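You operate a simulated robot arm through the tools that you are given. There is no shell and no other tool.

You run a simulated robot arm. Do the job below in one go: nothing can be reset, and whatever is moved stays where it is left.

## Task
Measure and save the disc on the platform, turn the platform a quarter, level it and repeat.
Fine: level means X and Y show 0.

It is judged by the outcome, as a careful person would: the job done as asked, and still so three seconds after it is handed in. It fails if anything else is knocked over, pushed out of place, dropped, spilled or broken.

## Robot
A 7-joint arm with a two-finger parallel gripper, fixed in place. Base frame: the origin is on the floor under the middle of its stand, x ahead of it, y to its left, z up; the work surface is at about z = 0.918. Readings come in m, rad, newtons and seconds.
With the tool pointing down near the work surface it reaches from about 0.1 to 0.6 m from the base axis. Its first joint turns from -2.897 to 2.897 rad. Payload 1.57 kg.
The tool frame sits at the grasp point between the pads (the TCP): z along the fingers, y along the line on which they close. The tips reach 0.03 m beyond it. The gripper opens to 0.08 m. The fingers are 0.017 m wide and 0.012 m thick; the gripper's body (0.04 by 0.082 m) begins 0.08 m behind the TCP.
Orientation is told as [roll, pitch, yaw] about the base's x, y, z axes, in that order, counted from this pose: with the fingers straight down and closing along the base's y, the tool's x points along the base's -x, its y along +y and its z along -z.

## Interface
- The arm moves only by the tool step_arm. Its argument "deltas" is a list of rows, each a list of 7 numbers: the finger opening in m, from 0 to 0.08, then the shift along the base's x, y, z in m, then the turn, a rotation vector about the base's x, y, z in rad. In form: [[claw, tx, ty, tz, rx, ry, rz], ...]. A call has 1 to 20 rows; each row shifts and turns the commanded pose from where the row before left it. A row lasts 0.2 s, in which the tool goes at most 0.05 m and 0.15 rad; a call with a longer step from one row to the next is refused whole, and so is a gripper value outside its range. A pose out of reach is approached as far as the arm can. The call stops where the force on the tool passes 40 N (or 10 N more than at its start, if that is more) or the arm is blocked; 0.2 s more then pass. Each finger travels about 0.072 m/s and halts on what it meets, pressing with about 22 N; the grip force reading is that of the motor and also rises with nothing between the fingers. The clock runs only during rows and for 0.2 s after the last one: add rows that do not move to give the fingers time. The reply holds the time, the measured pose of the TCP, the force on the tool along the base axes, the opening and the grip force, in the units named above and with some noise, with the torque about the TCP (base axes, N m) and any sound that the robot's microphone picked up.
- Cameras (640 x 400 px; columns grow to the right, rows downward): "scene" is fixed at [0.3997, -0.5021, 1.7559]; the picture's right is [0.83, -0.55, 0.00], its down [-0.48, -0.72, -0.51] and it looks along [0.28, 0.42, -0.86] (base axes); focal length 247 px, centre (320, 200). "wrist" rides on the gripper at [0.072, -0.007, -0.122] in the tool frame; the picture's right is [0.09, 1.00, 0.00], its down [-0.84, 0.08, -0.54] and it looks along [-0.54, 0.05, 0.84] (tool axes); focal length 238 px, centre (320, 200). There is no depth. A picture from a camera that has moved, and an enlarged one, comes with that camera's place and axes in the base frame and with its lens.
- grab_frame(camera): a new picture of that camera. It takes no simulated time.
- lift_body(by): slides the trunk up (or, below 0, down) by that many m; the arm rides with it, the base frame stays. It gives what a move gives, with no picture.
- enlarge(camera, box): a new picture of the part [left, top, right, bottom] of that camera's present view, enlarged. It takes no simulated time.
- finish_job(): hands the job in; it is judged then, once.

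Places have to be worked out from the pictures, the camera data and where the tool is seen. Open the gripper and draw the arm clear of the work before you hand the job in, unless the task says otherwise.

The tools are called as name(argument=value, ...) on one line, values as JSON. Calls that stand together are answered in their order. step_arm: Moves the arm, as the interface text tells. Its arguments: {"type":"object","properties":{"deltas":{"type":"array","items":{"type":"array","items":{"type":"number"}}}},"required":["deltas"]} The other tools are called the same way: lift_body (by) moves the trunk up or down; grab_frame (camera) takes a picture; enlarge (camera, box) takes an enlarged picture of a part of a camera's view; finish_job () hands the job in.

At the start:

```text
time: 0.0
tcp_pos: [0.4641, -0.1731, 1.3688]
ee_rot: [0.001, 0.0, -0.001]
wrist_force: [0.8, -0.1, 0.1]
wrist_torque: [-0.02, -0.01, -0.01]
finger_gap: 0.08
grip_force: 0.0
trunk travel left (down, up): [-0.825, 0.165]
```

scene: 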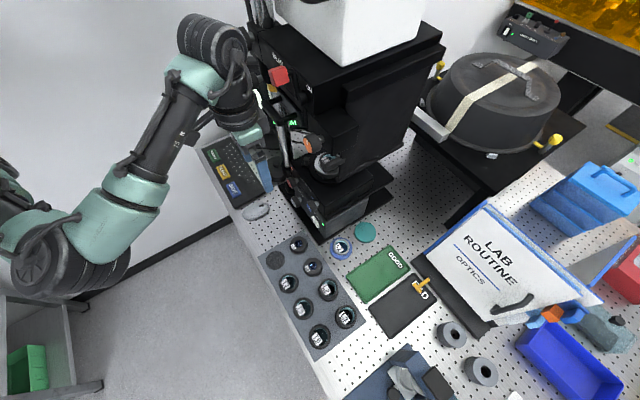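
wrist: 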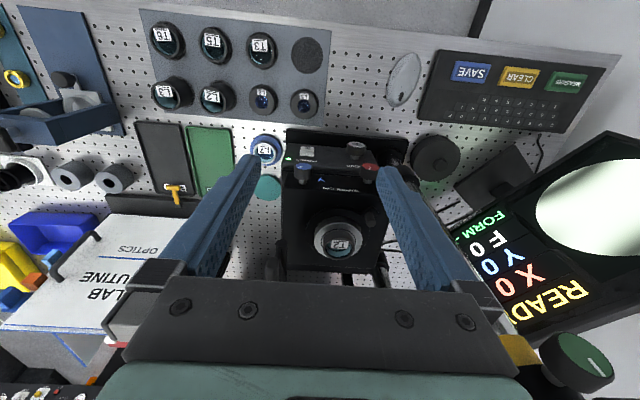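

I start by looking closely at the instrument, the display and the keypad before moving anything.

enlarge(camera="wrist", box=[240, 120, 440, 290])

enlarge(camera="wrist", box=[400, 20, 640, 170])

enlarge(camera="wrist", box=[430, 120, 640, 390])

enlarge(camera="scene", box=[240, 60, 420, 260])

enlarge(camera="scene", box=[410, 190, 640, 400])

```text
2.35 times, centred on (340, 205) of wrist
camera zoom: at [0.3929, -0.1792, 1.4896], right [-0.09, 1.0, 0.0], down [0.84, 0.08, 0.54], along [0.54, 0.05, -0.84], focal length 561 px, centre (273, 188)
```

zoom: 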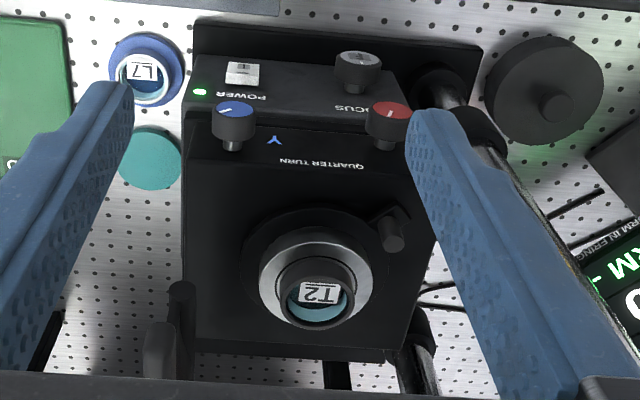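

```text
2.67 times, centred on (520, 95) of wrist
camera zoom: at [0.3929, -0.1792, 1.4896], right [-0.09, 1.0, 0.0], down [0.84, 0.08, 0.54], along [0.54, 0.05, -0.84], focal length 636 px, centre (-213, 480)
```

zoom: 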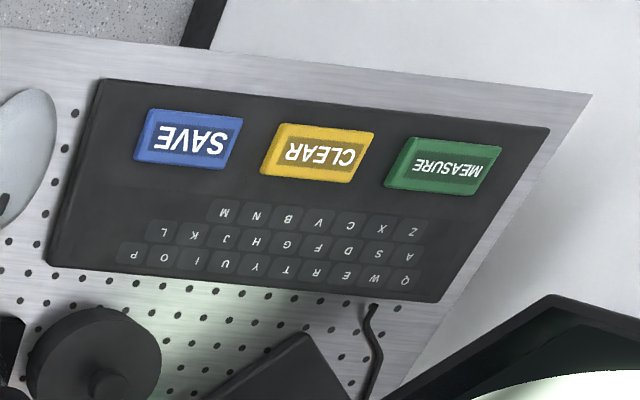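

```text
1.48 times, centred on (535, 255) of wrist
camera zoom: at [0.3929, -0.1792, 1.4896], right [-0.09, 1.0, 0.0], down [0.84, 0.08, 0.54], along [0.54, 0.05, -0.84], focal length 353 px, centre (2, 118)
```

zoom: 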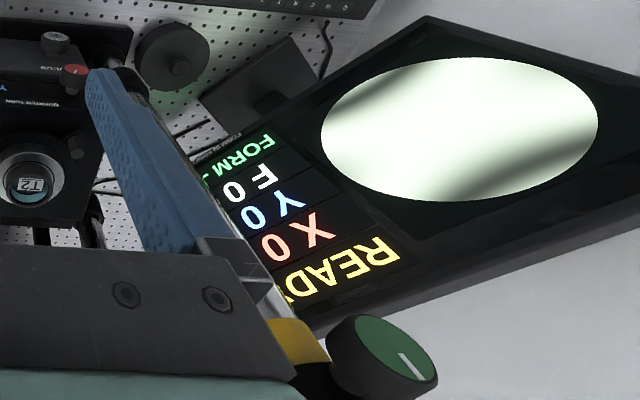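

```text
2.00 times, centred on (330, 160) of scene
camera zoom: at [0.3997, -0.5021, 1.7559], right [0.83, -0.55, 0.0], down [-0.48, -0.72, -0.51], along [0.28, 0.42, -0.86], focal length 494 px, centre (300, 280)
```

zoom: 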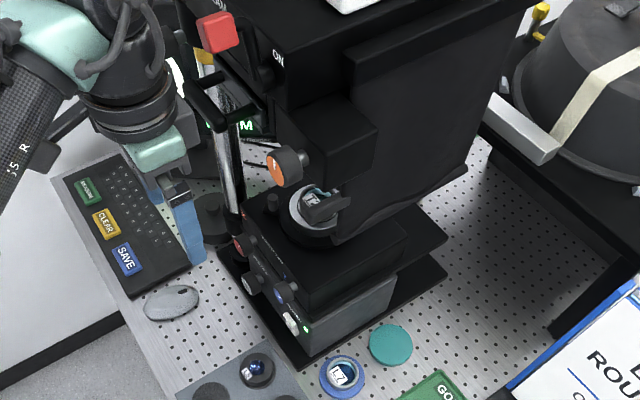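

```text
1.90 times, centred on (525, 295) of scene
camera zoom: at [0.3997, -0.5021, 1.7559], right [0.83, -0.55, 0.0], down [-0.48, -0.72, -0.51], along [0.28, 0.42, -0.86], focal length 471 px, centre (-70, 19)
```

zoom: 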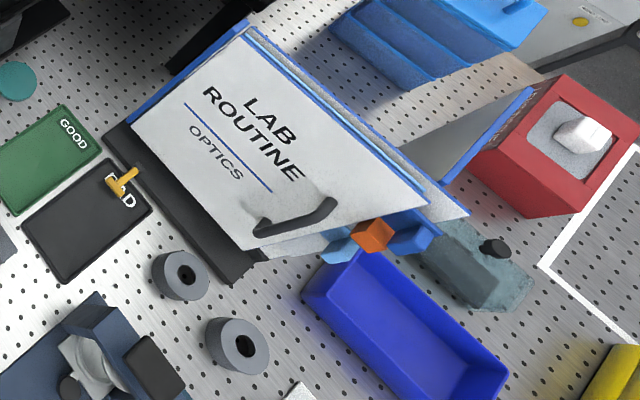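

The stage with disc T2 appears at about (0.69, -0.12, 1.18), the knobs face the robot near x 0.57, z 1.10, and the keypad is near y 0.13–0.35, x 0.41. I'll look at the details of the tower and the rest before moving.

enlarge(camera="scene", box=[230, 100, 400, 206])

enlarge(camera="scene", box=[230, 0, 460, 144])

enlarge(camera="wrist", box=[280, 130, 400, 205])

enlarge(camera="wrist", box=[280, 190, 400, 290])

enlarge(camera="wrist", box=[0, 80, 240, 400])

```text
3.76 times, centred on (315, 153) of scene
camera zoom: at [0.3997, -0.5021, 1.7559], right [0.83, -0.55, 0.0], down [-0.48, -0.72, -0.51], along [0.28, 0.42, -0.86], focal length 930 px, centre (339, 377)
```

zoom: 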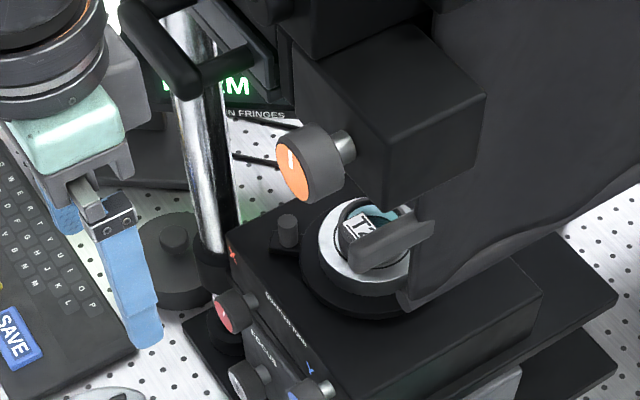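

```text
2.78 times, centred on (345, 72) of scene
camera zoom: at [0.3997, -0.5021, 1.7559], right [0.83, -0.55, 0.0], down [-0.48, -0.72, -0.51], along [0.28, 0.42, -0.86], focal length 687 px, centre (251, 556)
```

zoom: 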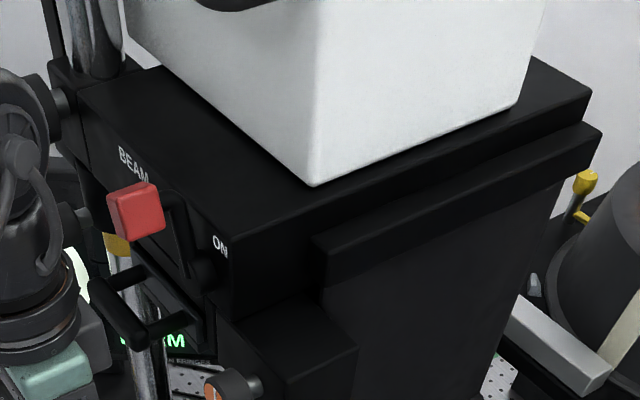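

```text
5.33 times, centred on (340, 168) of wrist
camera zoom: at [0.3929, -0.1792, 1.4896], right [-0.09, 1.0, 0.0], down [0.84, 0.08, 0.54], along [0.54, 0.05, -0.84], focal length 1271 px, centre (213, 373)
```

zoom: 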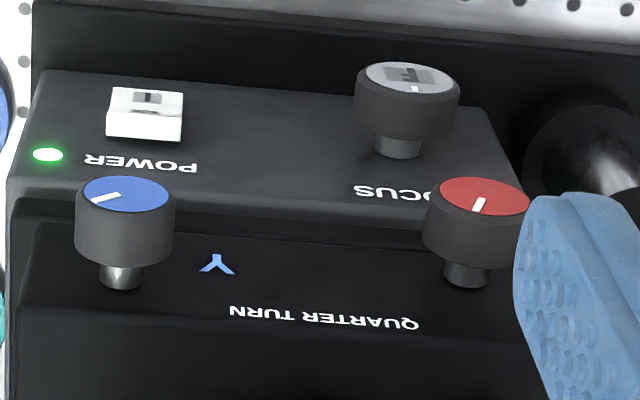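

```text
4.00 times, centred on (340, 240) of wrist
camera zoom: at [0.3929, -0.1792, 1.4896], right [-0.09, 1.0, 0.0], down [0.84, 0.08, 0.54], along [0.54, 0.05, -0.84], focal length 953 px, centre (240, 40)
```

zoom: 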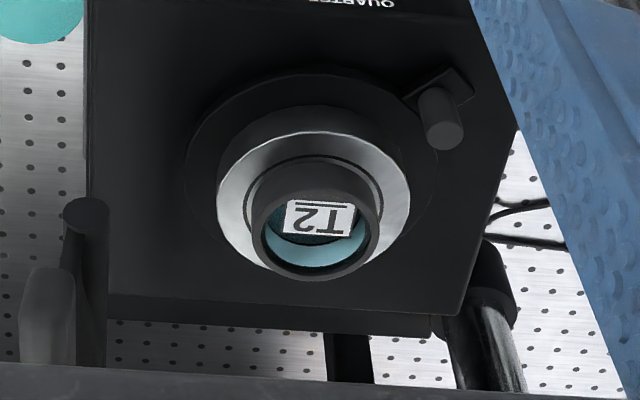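

```text
1.25 times, centred on (120, 240) of wrist
camera zoom: at [0.3929, -0.1792, 1.4896], right [-0.09, 1.0, 0.0], down [0.84, 0.08, 0.54], along [0.54, 0.05, -0.84], focal length 298 px, centre (570, 150)
```

zoom: 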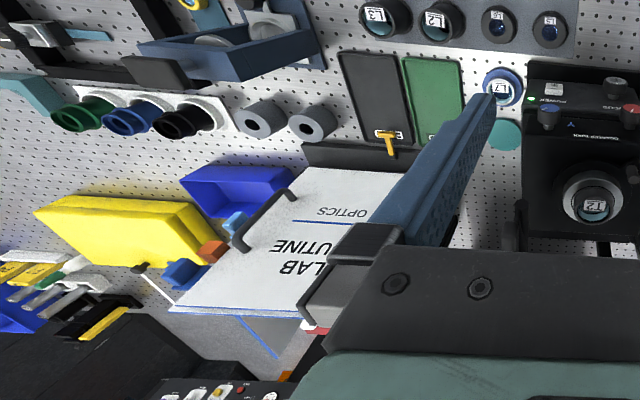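

The stage has face-forward X/Y knobs, a "quarter turn" ring with a peg on the platform, and a BEAM switch on the tower head. I'll back off a bit and tilt the hand to look at the tower and the screen.

step_arm(deltas=[[0.08, -0.03, 0, 0, 0, -0.1, 0], [0.08, -0.03, 0, 0, 0, -0.1, 0], [0.08, -0.03, 0, 0, 0, -0.1, 0], [0.08, -0.03, 0, 0, 0, -0.1, 0], [0.08, 0, 0, 0, 0, -0.1, 0], [0.08, 0, 0, 0, 0, -0.1, 0]])

grab_frame(camera="wrist")

grab_frame(camera="scene")

```text
time: 1.4
tcp_pos: [0.3429, -0.1731, 1.3681]
ee_rot: [0.0, -0.603, 0.001]
wrist_force: [-0.5, 0.4, -0.4]
wrist_torque: [0.0, -0.02, -0.02]
finger_gap: 0.08
grip_force: 0.0
trunk travel left (down, up): [-0.825, 0.165]
```

```text
taken
camera wrist: at [0.2155, -0.1781, 1.4281], right [-0.08, 1.0, -0.05], down [0.38, 0.08, 0.92], along [0.92, 0.05, -0.39], focal length 238 px, centre (320, 200)
```

wrist: 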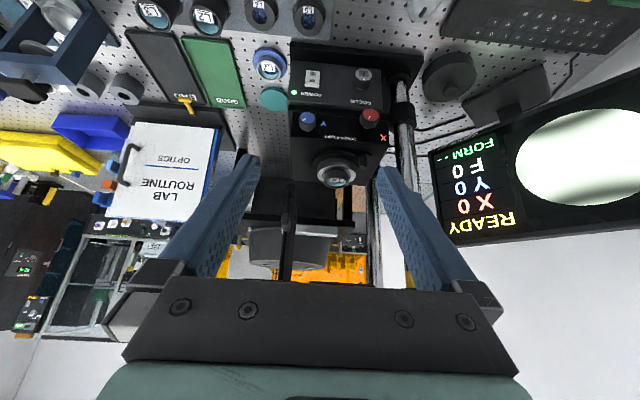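

```text
taken
```

scene: 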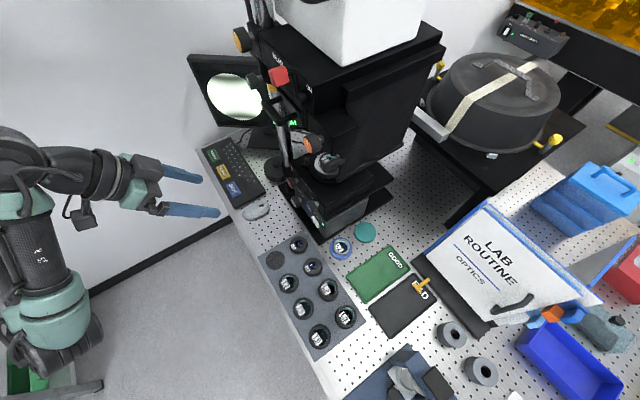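

The instrument is clear; I enlarge the screen and the scene view of the tower, now that the arm no longer blocks it.

enlarge(camera="scene", box=[180, 30, 360, 142])

enlarge(camera="wrist", box=[280, 60, 420, 200])

enlarge(camera="wrist", box=[400, 80, 640, 250])

step_arm(deltas=[[0.08, 0, 0, 0, 0, -0.1, 0], [0.08, 0, 0, 0, 0, -0.1, 0], [0.08, 0, 0, 0, 0, -0.1, 0], [0.08, 0, 0, 0, 0, -0.1, 0], [0.08, 0, 0, 0, 0, -0.1, 0], [0.08, 0, 0, 0, 0, -0.1, 0], [0.08, 0, 0, 0, 0, -0.1, 0], [0.08, 0, 0, 0, 0, -0.1, 0], [0.08, 0, 0, 0, 0, -0.1, 0], [0.08, 0, 0, 0, 0, -0.07, 0]])

grab_frame(camera="wrist")

```text
3.56 times, centred on (270, 86) of scene
camera zoom: at [0.3997, -0.5021, 1.7559], right [0.83, -0.55, 0.0], down [-0.48, -0.72, -0.51], along [0.28, 0.42, -0.86], focal length 879 px, centre (498, 605)
```

zoom: 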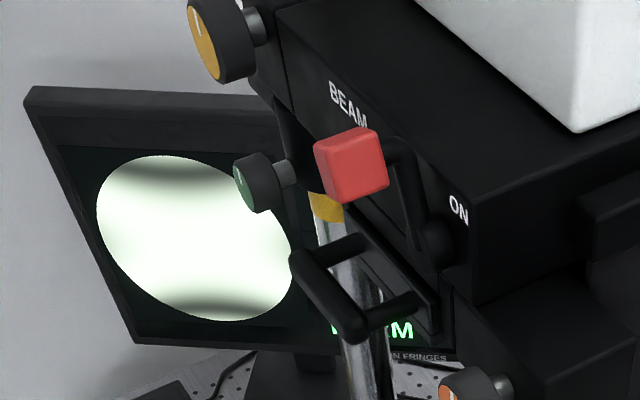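

```text
2.86 times, centred on (350, 130) of wrist
camera zoom: at [0.2155, -0.1781, 1.4281], right [-0.08, 1.0, -0.05], down [0.38, 0.08, 0.92], along [0.92, 0.05, -0.39], focal length 681 px, centre (234, 400)
```

zoom: 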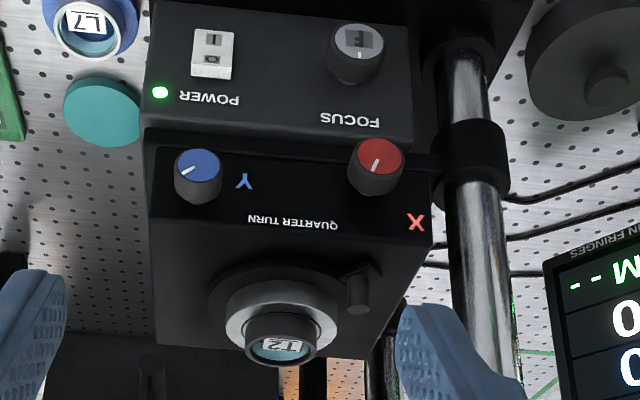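

```text
2.35 times, centred on (520, 165) of wrist
camera zoom: at [0.2155, -0.1781, 1.4281], right [-0.08, 1.0, -0.05], down [0.38, 0.08, 0.92], along [0.92, 0.05, -0.39], focal length 561 px, centre (-151, 282)
```

zoom: 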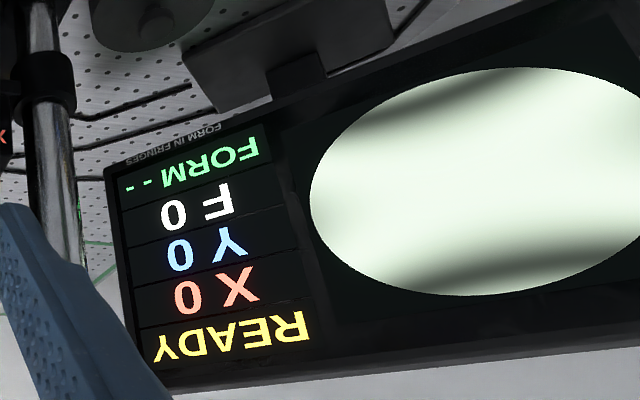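

```text
time: 3.6
tcp_pos: [0.3637, -0.2077, 1.3769]
ee_rot: [-3.109, -1.57, 3.111]
wrist_force: [-0.2, -0.2, 0.1]
wrist_torque: [-0.02, 0.0, 0.0]
finger_gap: 0.0799
grip_force: 0.1
out of reach, approached as far as the arm can: row 2, 3, 4, 5, 6
trunk travel left (down, up): [-0.825, 0.165]
```

```text
taken
camera wrist: at [0.2428, -0.2142, 1.3045], right [0.0, 1.0, -0.09], down [-0.54, 0.08, 0.84], along [0.84, 0.05, 0.54], focal length 238 px, centre (320, 200)
```

wrist: 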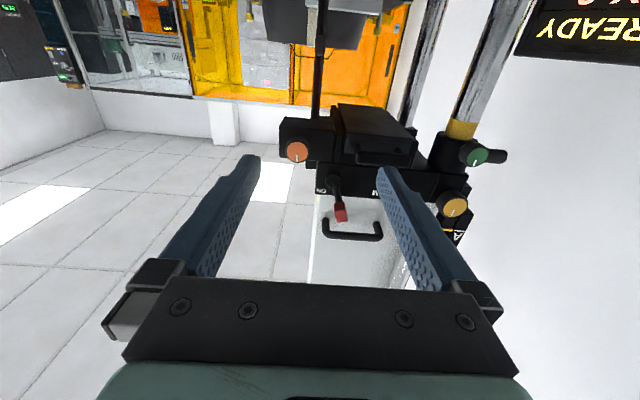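

I enlarge the tower head in this view to check the BEAM lever and neighbouring parts.

enlarge(camera="wrist", box=[260, 90, 500, 250])

enlarge(camera="wrist", box=[240, 0, 480, 110])

grab_frame(camera="scene")

```text
2.50 times, centred on (380, 170) of wrist
camera zoom: at [0.2428, -0.2142, 1.3045], right [0.0, 1.0, -0.09], down [-0.54, 0.08, 0.84], along [0.84, 0.05, 0.54], focal length 596 px, centre (170, 275)
```

zoom: 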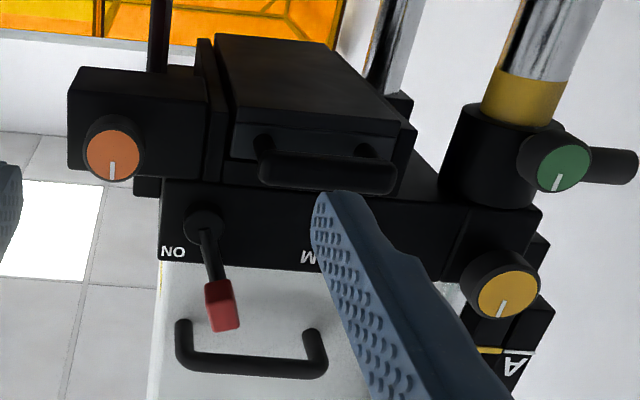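

```text
2.67 times, centred on (360, 55) of wrist
camera zoom: at [0.2428, -0.2142, 1.3045], right [0.0, 1.0, -0.09], down [-0.54, 0.08, 0.84], along [0.84, 0.05, 0.54], focal length 636 px, centre (213, 587)
```

zoom: 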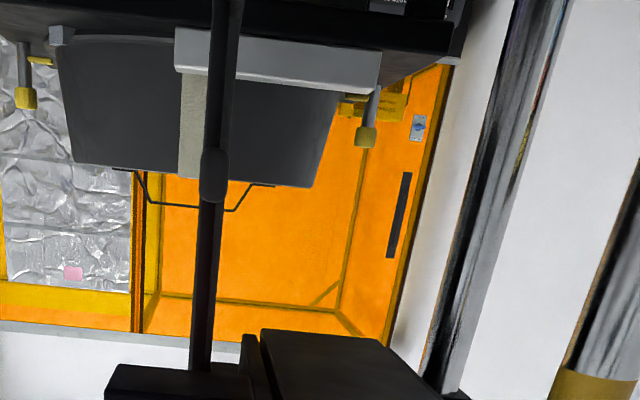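

```text
taken
```

scene: 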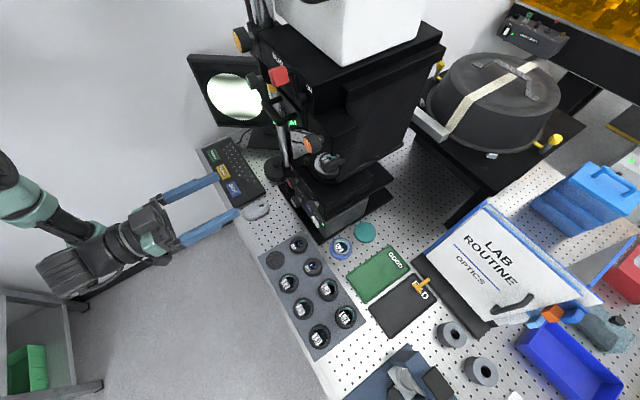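

The head overhangs the stage from about x 0.54 at z ≥ 1.38, with the beam lever, handle and orange knob in front; the beam is evidently on, since the screen shows fringes and X, Y, F all at 0. I turn the tool back to straight down and travel towards the keypad at a safe height.

step_arm(deltas=[[0.08, 0, 0.03, 0, 0, 0.1, 0], [0.08, 0, 0.03, 0, 0, 0.1, 0], [0.08, 0, 0.03, 0, 0, 0.1, 0], [0.08, 0, 0.03, 0, 0, 0.1, 0], [0.08, 0, 0.03, 0, 0, 0.1, 0], [0.08, 0, 0.03, 0, 0, 0.1, 0], [0.08, 0, 0.03, 0, 0, 0.1, 0], [0.08, 0, 0.03, 0, 0, 0.1, 0], [0.08, 0, 0.03, 0, 0, 0.1, 0], [0.08, 0, 0.03, 0, 0, 0.1, 0], [0.08, 0, 0.03, 0, 0, 0.1, 0], [0.06, 0, 0.03, 0, 0, 0.1, 0], [0.04, 0, 0.03, 0, 0, 0.1, 0], [0.02, 0, 0.03, 0, 0, 0.1, 0], [0.0, 0, 0.03, 0, 0, 0.1, 0], [0.0, 0, 0.02, 0, 0, 0.07, 0], [0.0, 0, 0, 0, 0, 0, 0]])

grab_frame(camera="wrist")

grab_frame(camera="scene")

```text
time: 7.2
tcp_pos: [0.4304, 0.1596, 1.3668]
ee_rot: [0.001, -0.002, 0.0]
wrist_force: [0.7, -0.1, -0.2]
wrist_torque: [0.02, -0.02, 0.01]
finger_gap: 0.0
grip_force: 21.5
out of reach, approached as far as the arm can: row 1, 2, 3, 4, 5, 6
trunk travel left (down, up): [-0.825, 0.165]
```

```text
taken
camera wrist: at [0.3598, 0.1537, 1.4874], right [-0.09, 1.0, 0.0], down [0.84, 0.08, 0.54], along [0.54, 0.05, -0.84], focal length 238 px, centre (320, 200)
```

wrist: 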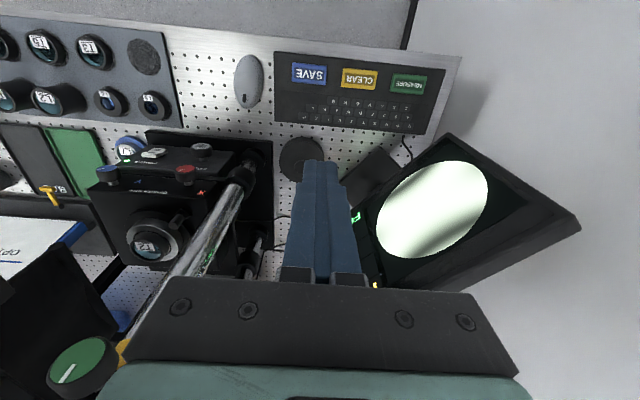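

```text
taken
```

scene: 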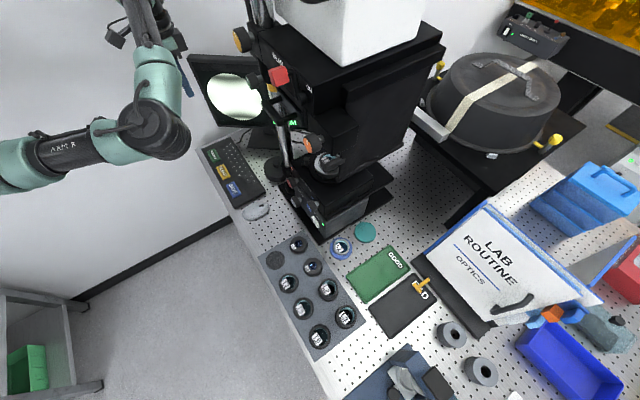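

From this view MEASURE is at about (0.408, 0.347) and SAVE at (0.406, 0.137), key tops near z 0.935. I move over MEASURE to z = 1.05 with fingers closed and check.

step_arm(deltas=[[0, -0.004, 0.032, 0, 0, 0, 0], [0, -0.004, 0.032, 0, 0, 0, 0], [0, -0.004, 0.032, 0, 0, 0, 0], [0, -0.004, 0.032, 0, 0, 0, 0], [0, -0.004, 0.032, 0, 0, 0, 0], [0, -0.002, 0.027, 0, 0, 0, 0], [0, 0, 0, -0.04, 0, 0, 0], [0, 0, 0, -0.04, 0, 0, 0], [0, 0, 0, -0.04, 0, 0, 0], [0, 0, 0, -0.04, 0, 0, 0], [0, 0, 0, -0.04, 0, 0, 0], [0, 0, 0, -0.04, 0, 0, 0], [0, 0, 0, -0.04, 0, 0, 0], [0, 0, 0, -0.035, 0, 0, 0], [0, 0, 0, 0, 0, 0, 0]])

grab_frame(camera="wrist")

grab_frame(camera="scene")

```text
time: 10.4
tcp_pos: [0.4087, 0.3467, 1.0503]
ee_rot: [0.0, 0.0, -0.001]
wrist_force: [0.3, -0.1, -0.2]
wrist_torque: [-0.06, 0.03, -0.01]
finger_gap: 0.0003
grip_force: 21.3
trunk travel left (down, up): [-0.825, 0.165]
```

```text
taken
camera wrist: at [0.3363, 0.3411, 1.1707], right [-0.09, 1.0, 0.0], down [0.84, 0.08, 0.54], along [0.54, 0.05, -0.84], focal length 238 px, centre (320, 200)
```

wrist: 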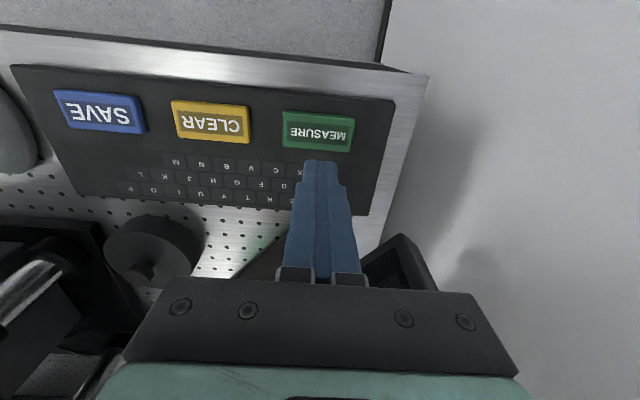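

```text
taken
```

scene: 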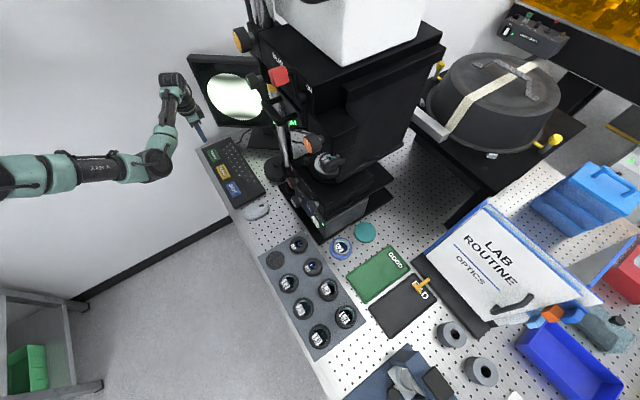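

The fingertip is right above MEASURE. I descend gently, then in small steps to press the key.

step_arm(deltas=[[0, -0.002, 0, -0.025, 0, 0, 0], [0, 0, 0, -0.025, 0, 0, 0], [0, 0, 0, -0.015, 0, 0, 0], [0, 0, 0, -0.005, 0, 0, 0], [0, 0, 0, -0.003, 0, 0, 0], [0, 0, 0, -0.003, 0, 0, 0], [0, 0, 0, -0.002, 0, 0, 0], [0, 0, 0, -0.002, 0, 0, 0]])

grab_frame(camera="wrist")

```text
time: 12.2
tcp_pos: [0.4049, 0.3466, 0.9696]
ee_rot: [0.002, 0.0, -0.001]
wrist_force: [-0.9, -0.3, 0.0]
wrist_torque: [0.0, 0.0, -0.01]
finger_gap: 0.0
grip_force: 21.6
trunk travel left (down, up): [-0.825, 0.165]
```

```text
taken
camera wrist: at [0.3339, 0.3408, 1.0913], right [-0.09, 1.0, 0.0], down [0.84, 0.08, 0.54], along [0.54, 0.05, -0.84], focal length 238 px, centre (320, 200)
```

wrist: 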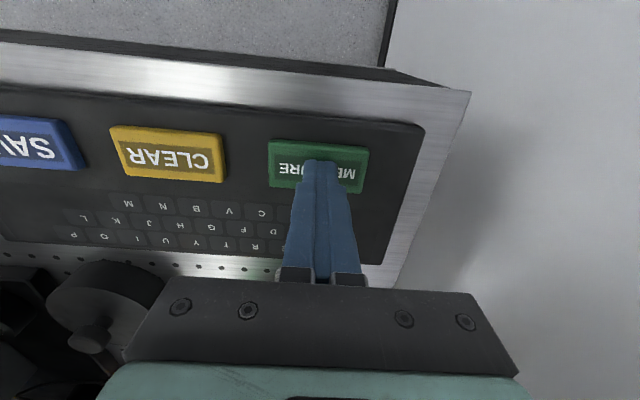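

No contact yet at z = 0.970. I keep going down in 2 mm steps.

step_arm(deltas=[[0, 0, 0, -0.002, 0, 0, 0], [0, 0, 0, -0.002, 0, 0, 0], [0, 0, 0, -0.002, 0, 0, 0]])

grab_frame(camera="scene")

```text
time: 13.0
tcp_pos: [0.4059, 0.3465, 0.9643]
ee_rot: [-0.001, -0.001, 0.002]
wrist_force: [-0.2, -0.4, 0.3]
wrist_torque: [0.0, 0.0, -0.01]
finger_gap: 0.0
grip_force: 21.1
trunk travel left (down, up): [-0.825, 0.165]
```

```text
taken
```

scene: 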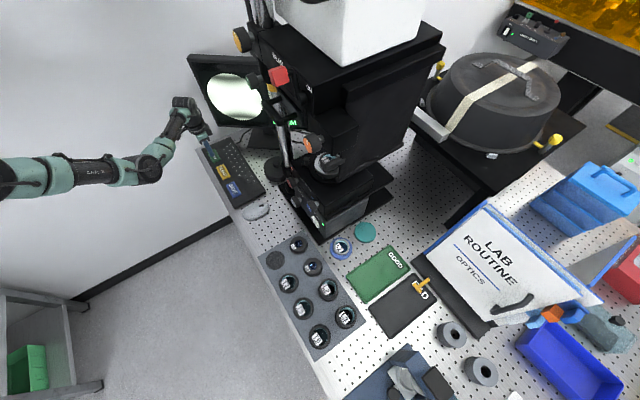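

Still free of contact at 0.964. I go on in 2 mm steps, one short call at a time to catch the press.

step_arm(deltas=[[0, 0, 0, -0.002, 0, 0, 0], [0, 0, 0, -0.002, 0, 0, 0]])

enlarge(camera="wrist", box=[240, 110, 400, 210])

```text
time: 13.6
tcp_pos: [0.4042, 0.347, 0.961]
ee_rot: [0.003, -0.002, 0.0]
wrist_force: [0.5, -1.0, 3.3]
wrist_torque: [-0.01, 0.01, -0.02]
finger_gap: 0.0
grip_force: 21.7
trunk travel left (down, up): [-0.825, 0.165]
heard: click
```

```text
4.00 times, centred on (320, 160) of wrist
camera zoom: at [0.3344, 0.3411, 1.0822], right [-0.09, 1.0, 0.0], down [0.84, 0.08, 0.54], along [0.54, 0.05, -0.84], focal length 953 px, centre (320, 360)
```

zoom: 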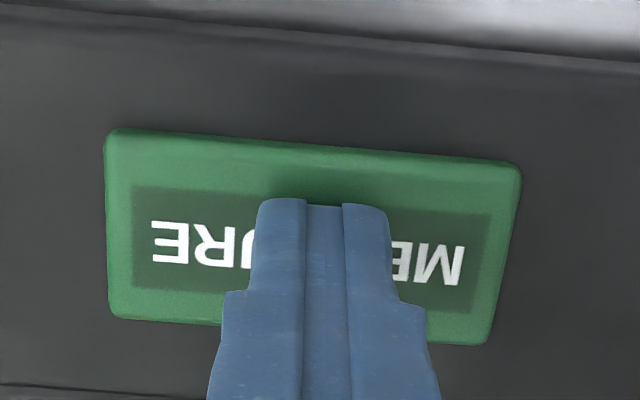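

A click was heard with 3.3 N on the key: MEASURE pressed. I lift straight up and look at the screen.

step_arm(deltas=[[0, 0, 0, 0.02, 0, 0, 0], [0, 0, 0, 0.04, 0, 0, 0], [0, 0, 0, 0.045, 0, 0, 0], [0, 0, -0.02, 0.045, 0, 0, 0], [0, 0, -0.03, 0.04, 0, 0, 0], [0, 0, -0.03, 0.04, 0, -0.1, 0], [0, 0, -0.03, 0.04, 0, -0.1, 0], [0, 0, -0.03, 0.04, 0, -0.1, 0], [0, 0, 0, 0.04, 0, -0.1, 0], [0, 0, 0, 0.03, 0, -0.1, 0]])

grab_frame(camera="wrist")

enlarge(camera="scene", box=[180, 30, 340, 140])

```text
time: 15.8
tcp_pos: [0.4062, 0.2056, 1.3421]
ee_rot: [0.0, -0.5, -0.001]
wrist_force: [0.6, -0.9, -1.2]
wrist_torque: [-0.02, 0.0, 0.01]
finger_gap: 0.0
grip_force: 21.5
trunk travel left (down, up): [-0.825, 0.165]
```

```text
taken
camera wrist: at [0.2846, 0.1999, 1.4136], right [-0.08, 1.0, -0.04], down [0.47, 0.08, 0.88], along [0.88, 0.05, -0.48], focal length 238 px, centre (320, 200)
```

wrist: 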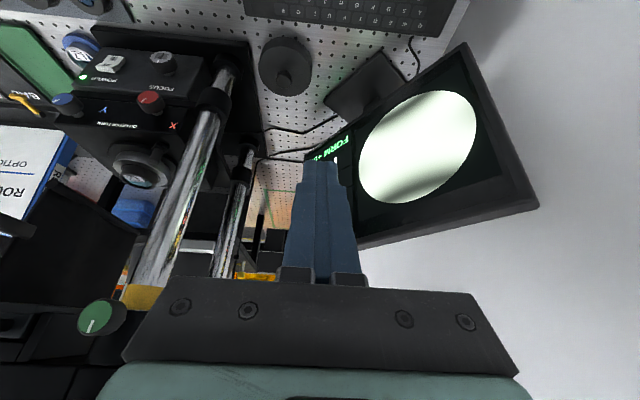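

```text
3.64 times, centred on (260, 85) of scene
camera zoom: at [0.3997, -0.5021, 1.7559], right [0.83, -0.55, 0.0], down [-0.48, -0.72, -0.51], along [0.28, 0.42, -0.86], focal length 899 px, centre (538, 618)
```

zoom: 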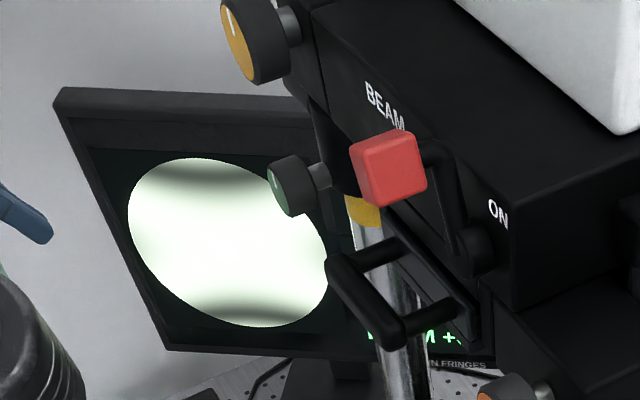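

FORM now shows a value starting with "+". I shift right so the fingers don't hide the text column.

step_arm(deltas=[[0, 0, -0.04, 0, 0, 0, 0], [0, 0, -0.04, 0, 0, 0, 0], [0, 0, -0.04, 0, 0, 0, 0], [0, 0, -0.04, 0, 0, 0, 0]])

enlarge(camera="wrist", box=[350, 80, 640, 270])

```text
time: 16.8
tcp_pos: [0.4059, 0.0456, 1.3383]
ee_rot: [0.002, -0.501, 0.001]
wrist_force: [-0.2, -0.1, 0.0]
wrist_torque: [0.01, -0.02, 0.01]
finger_gap: 0.0
grip_force: 20.9
trunk travel left (down, up): [-0.825, 0.165]
```

```text
2.11 times, centred on (495, 175) of wrist
camera zoom: at [0.2851, 0.0411, 1.4111], right [-0.08, 1.0, -0.04], down [0.47, 0.08, 0.88], along [0.88, 0.05, -0.48], focal length 502 px, centre (-48, 253)
```

zoom: 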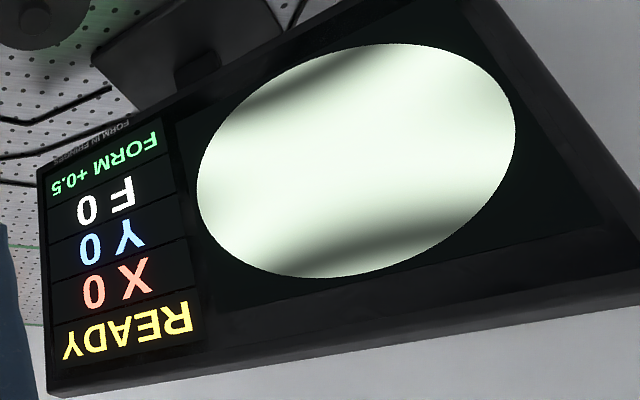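

The screen shows FORM +0.5 with READY, X 0, Y 0, F 0: measured. Now I go above SAVE (0.406, 0.136), tool vertical, and descend to z ≈ 0.99.

step_arm(deltas=[[0, 0, 0.018, -0.03, 0, 0.1, 0], [0, 0, 0.018, -0.03, 0, 0.1, 0], [0, 0, 0.018, -0.03, 0, 0.1, 0], [0, 0, 0.018, -0.03, 0, 0.1, 0], [0, 0, 0.018, -0.03, 0, 0.1, 0], [0, 0, 0, -0.04, 0, 0, 0], [0, 0, 0, -0.04, 0, 0, 0], [0, 0, 0, -0.04, 0, 0, 0], [0, 0, 0, -0.03, 0, 0, 0], [0, 0, 0, 0, 0, 0, 0]])

grab_frame(camera="wrist")

```text
time: 19.0
tcp_pos: [0.4065, 0.1373, 1.0408]
ee_rot: [-0.001, 0.0, 0.001]
wrist_force: [0.0, 0.7, -0.4]
wrist_torque: [0.01, 0.0, 0.0]
finger_gap: 0.0003
grip_force: 21.1
trunk travel left (down, up): [-0.825, 0.165]
```

```text
taken
camera wrist: at [0.3344, 0.1309, 1.162], right [-0.09, 1.0, 0.0], down [0.84, 0.08, 0.54], along [0.54, 0.05, -0.84], focal length 238 px, centre (320, 200)
```

wrist: 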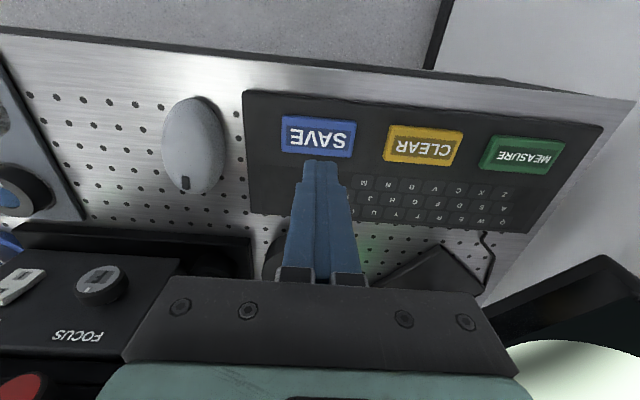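

SAVE is directly below the tip. I descend and press the same way; key contact is expected near z = 0.962.

step_arm(deltas=[[0, 0, 0, -0.03, 0, 0, 0], [0, 0, 0, -0.03, 0, 0, 0], [0, 0, 0, -0.013, 0, 0, 0], [0, 0, 0, -0.003, 0, 0, 0], [0, 0, 0, -0.002, 0, 0, 0]])

```text
time: 20.2
tcp_pos: [0.4052, 0.1369, 0.9619]
ee_rot: [0.0, -0.002, 0.0]
wrist_force: [0.3, -1.4, 1.8]
wrist_torque: [0.01, 0.03, -0.01]
finger_gap: 0.0002
grip_force: 20.6
trunk travel left (down, up): [-0.825, 0.165]
```

Slight contact (1.8 N) but no click yet; I press 2 mm further.

step_arm(deltas=[[0, 0, 0, -0.002, 0, 0, 0]])

```text
time: 20.6
tcp_pos: [0.4049, 0.1368, 0.9607]
ee_rot: [0.0, 0.0, 0.0]
wrist_force: [-0.9, -0.6, 3.7]
wrist_torque: [-0.03, 0.05, 0.01]
finger_gap: 0.0
grip_force: 21.4
trunk travel left (down, up): [-0.825, 0.165]
heard: click
```

Click heard: SAVE pressed. I lift and move aside to read the screen.

step_arm(deltas=[[0, 0, 0, 0.02, 0, 0, 0], [0, 0, 0, 0.045, 0, 0, 0], [0, 0, 0, 0.045, 0, 0, 0], [0, 0, -0.02, 0.045, 0, 0, 0], [0, 0, -0.02, 0.04, 0, 0, 0], [0, 0, -0.02, 0.04, 0, -0.1, 0], [0, 0, -0.02, 0.04, 0, -0.1, 0], [0, 0, -0.01, 0.04, 0, -0.1, 0], [0, 0, 0, 0.04, 0, -0.1, 0], [0, 0, 0, 0.025, 0, -0.1, 0]])

grab_frame(camera="wrist")

enlarge(camera="wrist", box=[350, 80, 640, 270])

```text
time: 22.8
tcp_pos: [0.4037, 0.0492, 1.3411]
ee_rot: [0.001, -0.5, -0.001]
wrist_force: [-0.2, 0.7, 0.4]
wrist_torque: [0.02, 0.01, 0.02]
finger_gap: 0.0001
grip_force: 21.2
trunk travel left (down, up): [-0.825, 0.165]
```

```text
taken
camera wrist: at [0.2843, 0.0427, 1.4133], right [-0.08, 1.0, -0.04], down [0.47, 0.08, 0.88], along [0.88, 0.05, -0.48], focal length 238 px, centre (320, 200)
```

wrist: 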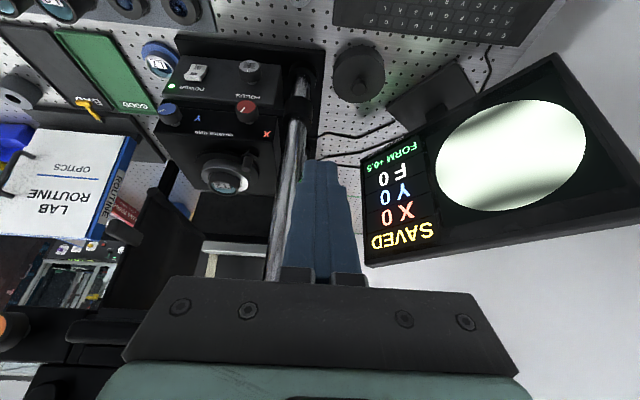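

```text
2.11 times, centred on (495, 175) of wrist
camera zoom: at [0.2843, 0.0427, 1.4133], right [-0.08, 1.0, -0.04], down [0.47, 0.08, 0.88], along [0.88, 0.05, -0.48], focal length 502 px, centre (-48, 253)
```

zoom: 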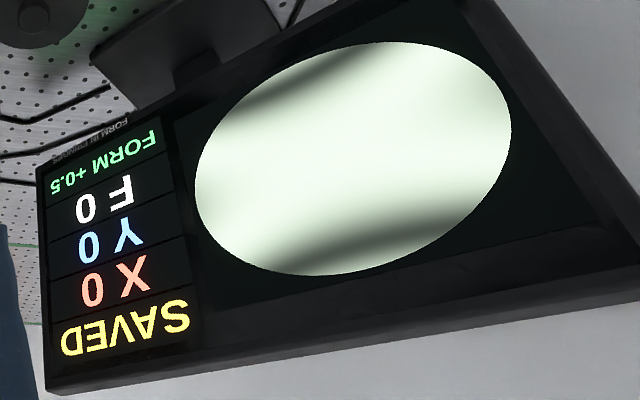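

The screen says SAVED. Now for the platform: I move in front of the stage for a closer look at the peg and the ring.

step_arm(deltas=[[0, 0, -0.04, 0, 0, 0, 0], [0, 0, -0.04, 0, 0, 0, 0], [0, 0, -0.04, 0, 0, 0, 0], [0, 0, -0.04, 0, 0, 0, 0], [0, 0, -0.04, 0, 0, 0, 0], [0, 0, -0.03, 0, 0, 0, 0]])

grab_frame(camera="wrist")

enlarge(camera="wrist", box=[300, 100, 460, 220])

enlarge(camera="scene", box=[270, 130, 370, 196])

```text
time: 24.2
tcp_pos: [0.4059, -0.1839, 1.3394]
ee_rot: [-0.002, -0.501, 0.003]
wrist_force: [0.4, -0.1, -0.5]
wrist_torque: [0.02, 0.02, 0.01]
finger_gap: 0.0
grip_force: 21.4
trunk travel left (down, up): [-0.825, 0.165]
```

```text
taken
camera wrist: at [0.2849, -0.1904, 1.4114], right [-0.08, 1.0, -0.04], down [0.47, 0.08, 0.88], along [0.88, 0.05, -0.48], focal length 238 px, centre (320, 200)
```

wrist: 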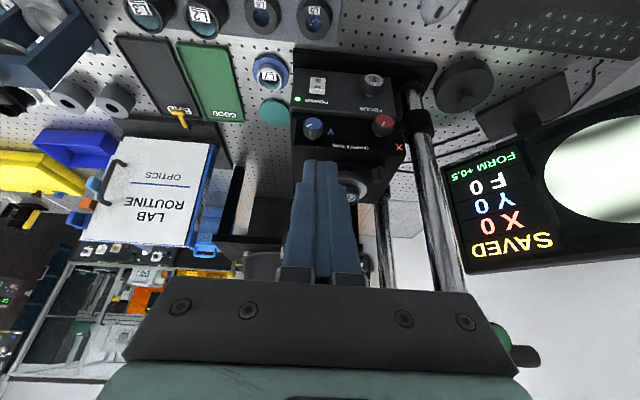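

```text
3.33 times, centred on (380, 160) of wrist
camera zoom: at [0.2849, -0.1904, 1.4114], right [-0.08, 1.0, -0.04], down [0.47, 0.08, 0.88], along [0.88, 0.05, -0.48], focal length 794 px, centre (120, 333)
```

zoom: 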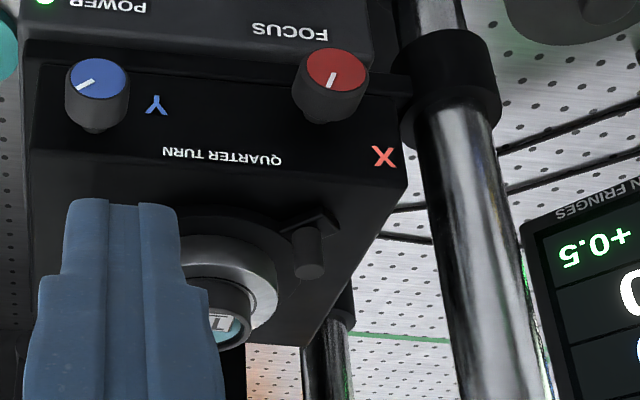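

```text
6.06 times, centred on (320, 163) of scene
camera zoom: at [0.3997, -0.5021, 1.7559], right [0.83, -0.55, 0.0], down [-0.48, -0.72, -0.51], along [0.28, 0.42, -0.86], focal length 1498 px, centre (320, 424)
```

zoom: 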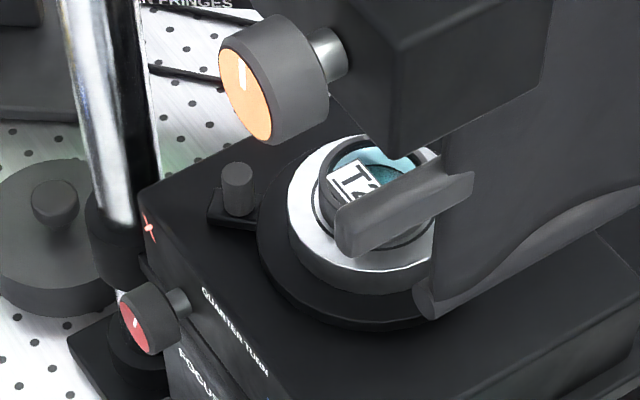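

The disc holder sits on a black turntable with a tab and an upright peg at its front-left; a dark side shield hangs at y ≈ -0.215, and a chrome post stands at about (0.59, 0.00). I open the gripper and lower/tilt the camera for a near-level look at the stage from a safe distance.

step_arm(deltas=[[0.02, 0.01, 0.015, -0.03, 0, -0.1, 0], [0.04, 0.01, 0.015, -0.03, 0, -0.1, 0], [0.06, 0.0, 0.01, -0.03, 0, -0.1, 0], [0.08, 0.0, 0.01, -0.03, 0, -0.1, 0], [0.08, 0, 0, 0, 0, 0, 0]])

grab_frame(camera="wrist")

enlarge(camera="wrist", box=[230, 80, 470, 230])

```text
time: 25.4
tcp_pos: [0.4273, -0.1329, 1.2192]
ee_rot: [-0.003, -0.903, 0.0]
wrist_force: [0.0, -0.4, -0.4]
wrist_torque: [0.0, 0.02, 0.0]
finger_gap: 0.08
grip_force: 0.0
trunk travel left (down, up): [-0.825, 0.165]
```

```text
taken
camera wrist: at [0.2877, -0.1393, 1.2383], right [-0.06, 1.0, -0.07], down [0.09, 0.08, 0.99], along [0.99, 0.05, -0.1], focal length 238 px, centre (320, 200)
```

wrist: 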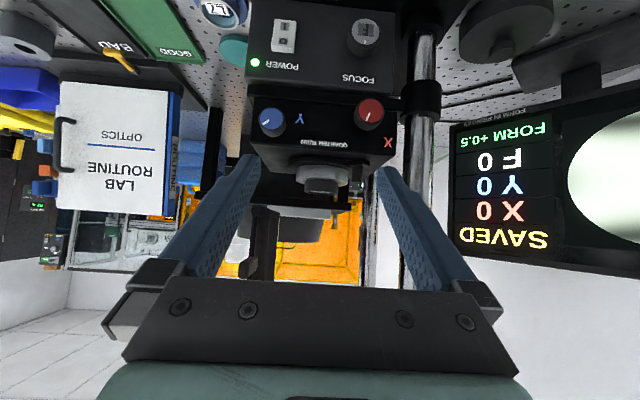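

```text
2.67 times, centred on (350, 155) of wrist
camera zoom: at [0.2877, -0.1393, 1.2383], right [-0.06, 1.0, -0.07], down [0.09, 0.08, 0.99], along [0.99, 0.05, -0.1], focal length 636 px, centre (240, 320)
```

zoom: 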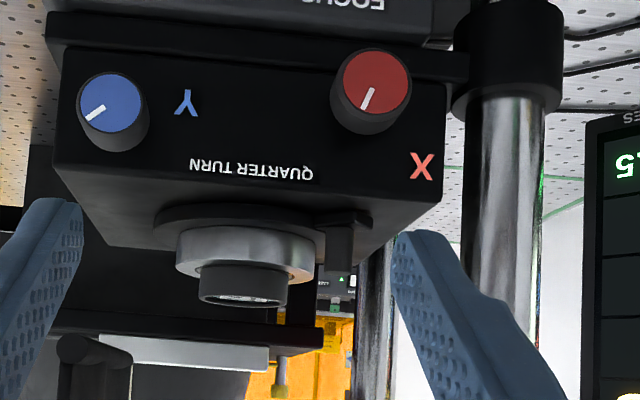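

From here I place the peg at about (0.641, -0.067, 1.155–1.170) and the turntable axis at (0.690, -0.118), so a quarter turn takes the peg to about (0.640, -0.168). I close the gripper to 40 mm and move to just in front of the peg.

step_arm(deltas=[[0.04, 0, 0.03, 0, 0, 0, 0], [0.04, 0, 0.036, -0.01, 0, 0, 0], [0.04, 0.03, 0, -0.01, 0, 0, 0], [0.04, 0.03, 0, -0.01, 0, 0, 0], [0.04, 0.03, 0, -0.005, 0, 0, 0], [0.04, 0.02, 0, 0, 0, 0, 0], [0.04, 0, 0, 0, 0, 0, 0]])

grab_frame(camera="wrist")

enlarge(camera="scene", box=[250, 110, 390, 200])

```text
time: 27.0
tcp_pos: [0.5402, -0.0686, 1.1828]
ee_rot: [-0.001, -0.9, -0.001]
wrist_force: [-0.1, 0.4, 0.5]
wrist_torque: [-0.02, -0.01, -0.01]
finger_gap: 0.0399
grip_force: 0.1
out of reach, approached as far as the arm can: row 2
trunk travel left (down, up): [-0.825, 0.165]
```

```text
taken
camera wrist: at [0.401, -0.0749, 1.2022], right [-0.06, 1.0, -0.07], down [0.09, 0.08, 0.99], along [0.99, 0.05, -0.1], focal length 238 px, centre (320, 200)
```

wrist: 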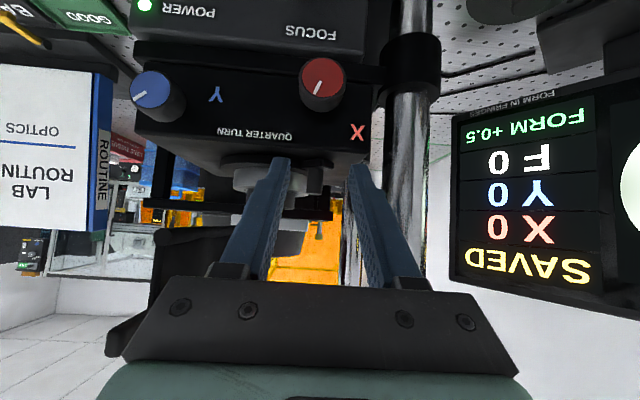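

```text
4.44 times, centred on (320, 155) of scene
camera zoom: at [0.3997, -0.5021, 1.7559], right [0.83, -0.55, 0.0], down [-0.48, -0.72, -0.51], along [0.28, 0.42, -0.86], focal length 1098 px, centre (320, 400)
```

zoom: 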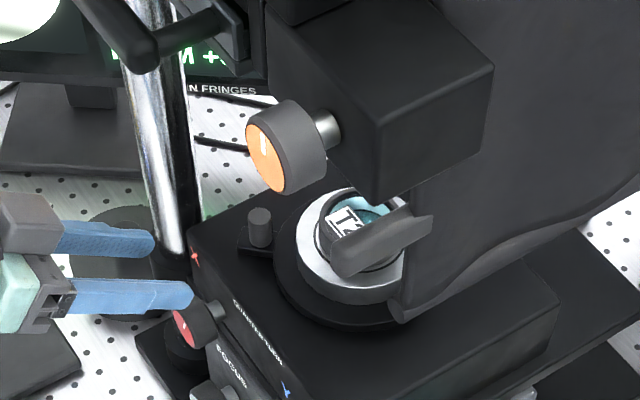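

I enlarge the wrist view to check the alignment of the fingers with the peg.

enlarge(camera="wrist", box=[220, 130, 400, 240])

```text
3.56 times, centred on (310, 185) of wrist
camera zoom: at [0.401, -0.0749, 1.2022], right [-0.06, 1.0, -0.07], down [0.09, 0.08, 0.99], along [0.99, 0.05, -0.1], focal length 848 px, centre (356, 253)
```

zoom: 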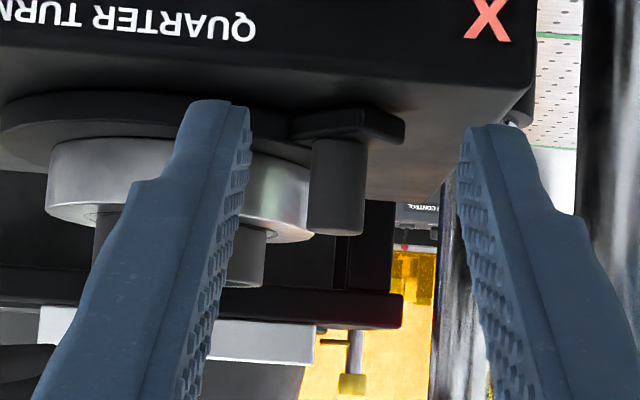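

The peg (y ≈ -0.069, top z ≈ 1.172) is centred between the fingers and the silver ring stays clear. I narrow the gap to 26 mm and advance so the fingers straddle the peg.

step_arm(deltas=[[0.026, 0, -0.001, -0.003, 0, 0, 0], [0.026, 0.02, 0, 0, 0, 0, 0], [0.026, 0.02, 0, 0, 0, 0, 0], [0.026, 0.015, 0, 0, 0, 0, 0], [0.026, 0.01, 0, 0, 0, 0, 0], [0.026, 0.01, 0, 0, 0, 0, 0]])

grab_frame(camera="wrist")

enlarge(camera="wrist", box=[220, 110, 420, 235])

enlarge(camera="scene", box=[250, 110, 390, 200])

```text
time: 28.4
tcp_pos: [0.6163, -0.0707, 1.1781]
ee_rot: [0.001, -0.9, 0.001]
wrist_force: [0.5, -0.2, -0.5]
wrist_torque: [-0.02, 0.0, 0.0]
finger_gap: 0.026
grip_force: 0.1
trunk travel left (down, up): [-0.825, 0.165]
```

```text
taken
camera wrist: at [0.4768, -0.0753, 1.1978], right [-0.06, 1.0, -0.07], down [0.1, 0.08, 0.99], along [0.99, 0.05, -0.1], focal length 238 px, centre (320, 200)
```

wrist: 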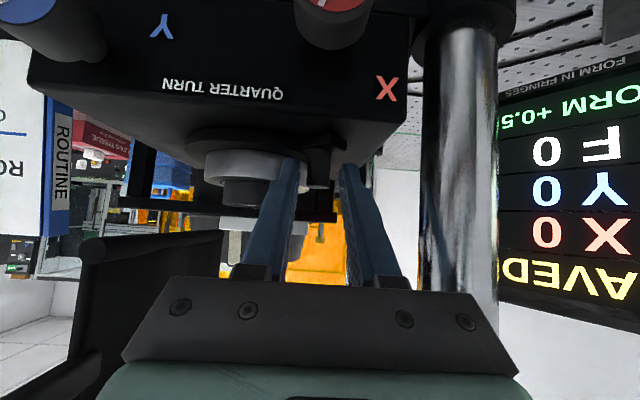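

```text
3.20 times, centred on (320, 172) of wrist
camera zoom: at [0.4768, -0.0753, 1.1978], right [-0.06, 1.0, -0.07], down [0.1, 0.08, 0.99], along [0.99, 0.05, -0.1], focal length 763 px, centre (320, 288)
```

zoom: 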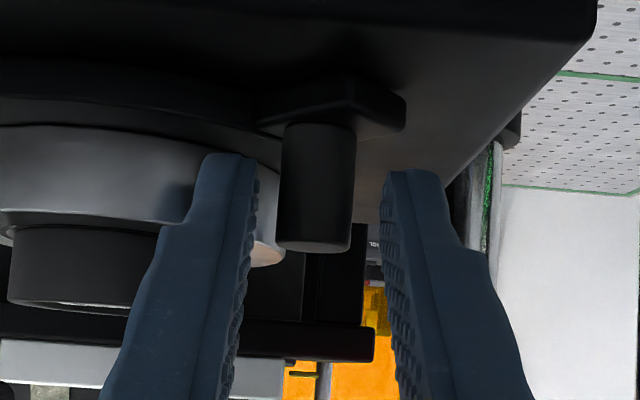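

```text
4.44 times, centred on (320, 155) of scene
camera zoom: at [0.3997, -0.5021, 1.7559], right [0.83, -0.55, 0.0], down [-0.48, -0.72, -0.51], along [0.28, 0.42, -0.86], focal length 1098 px, centre (320, 400)
```

zoom: 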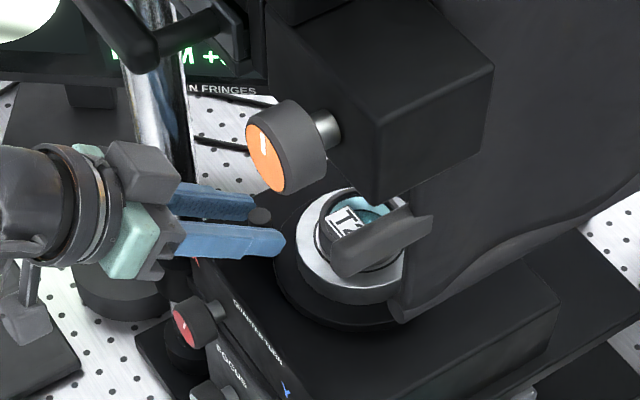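

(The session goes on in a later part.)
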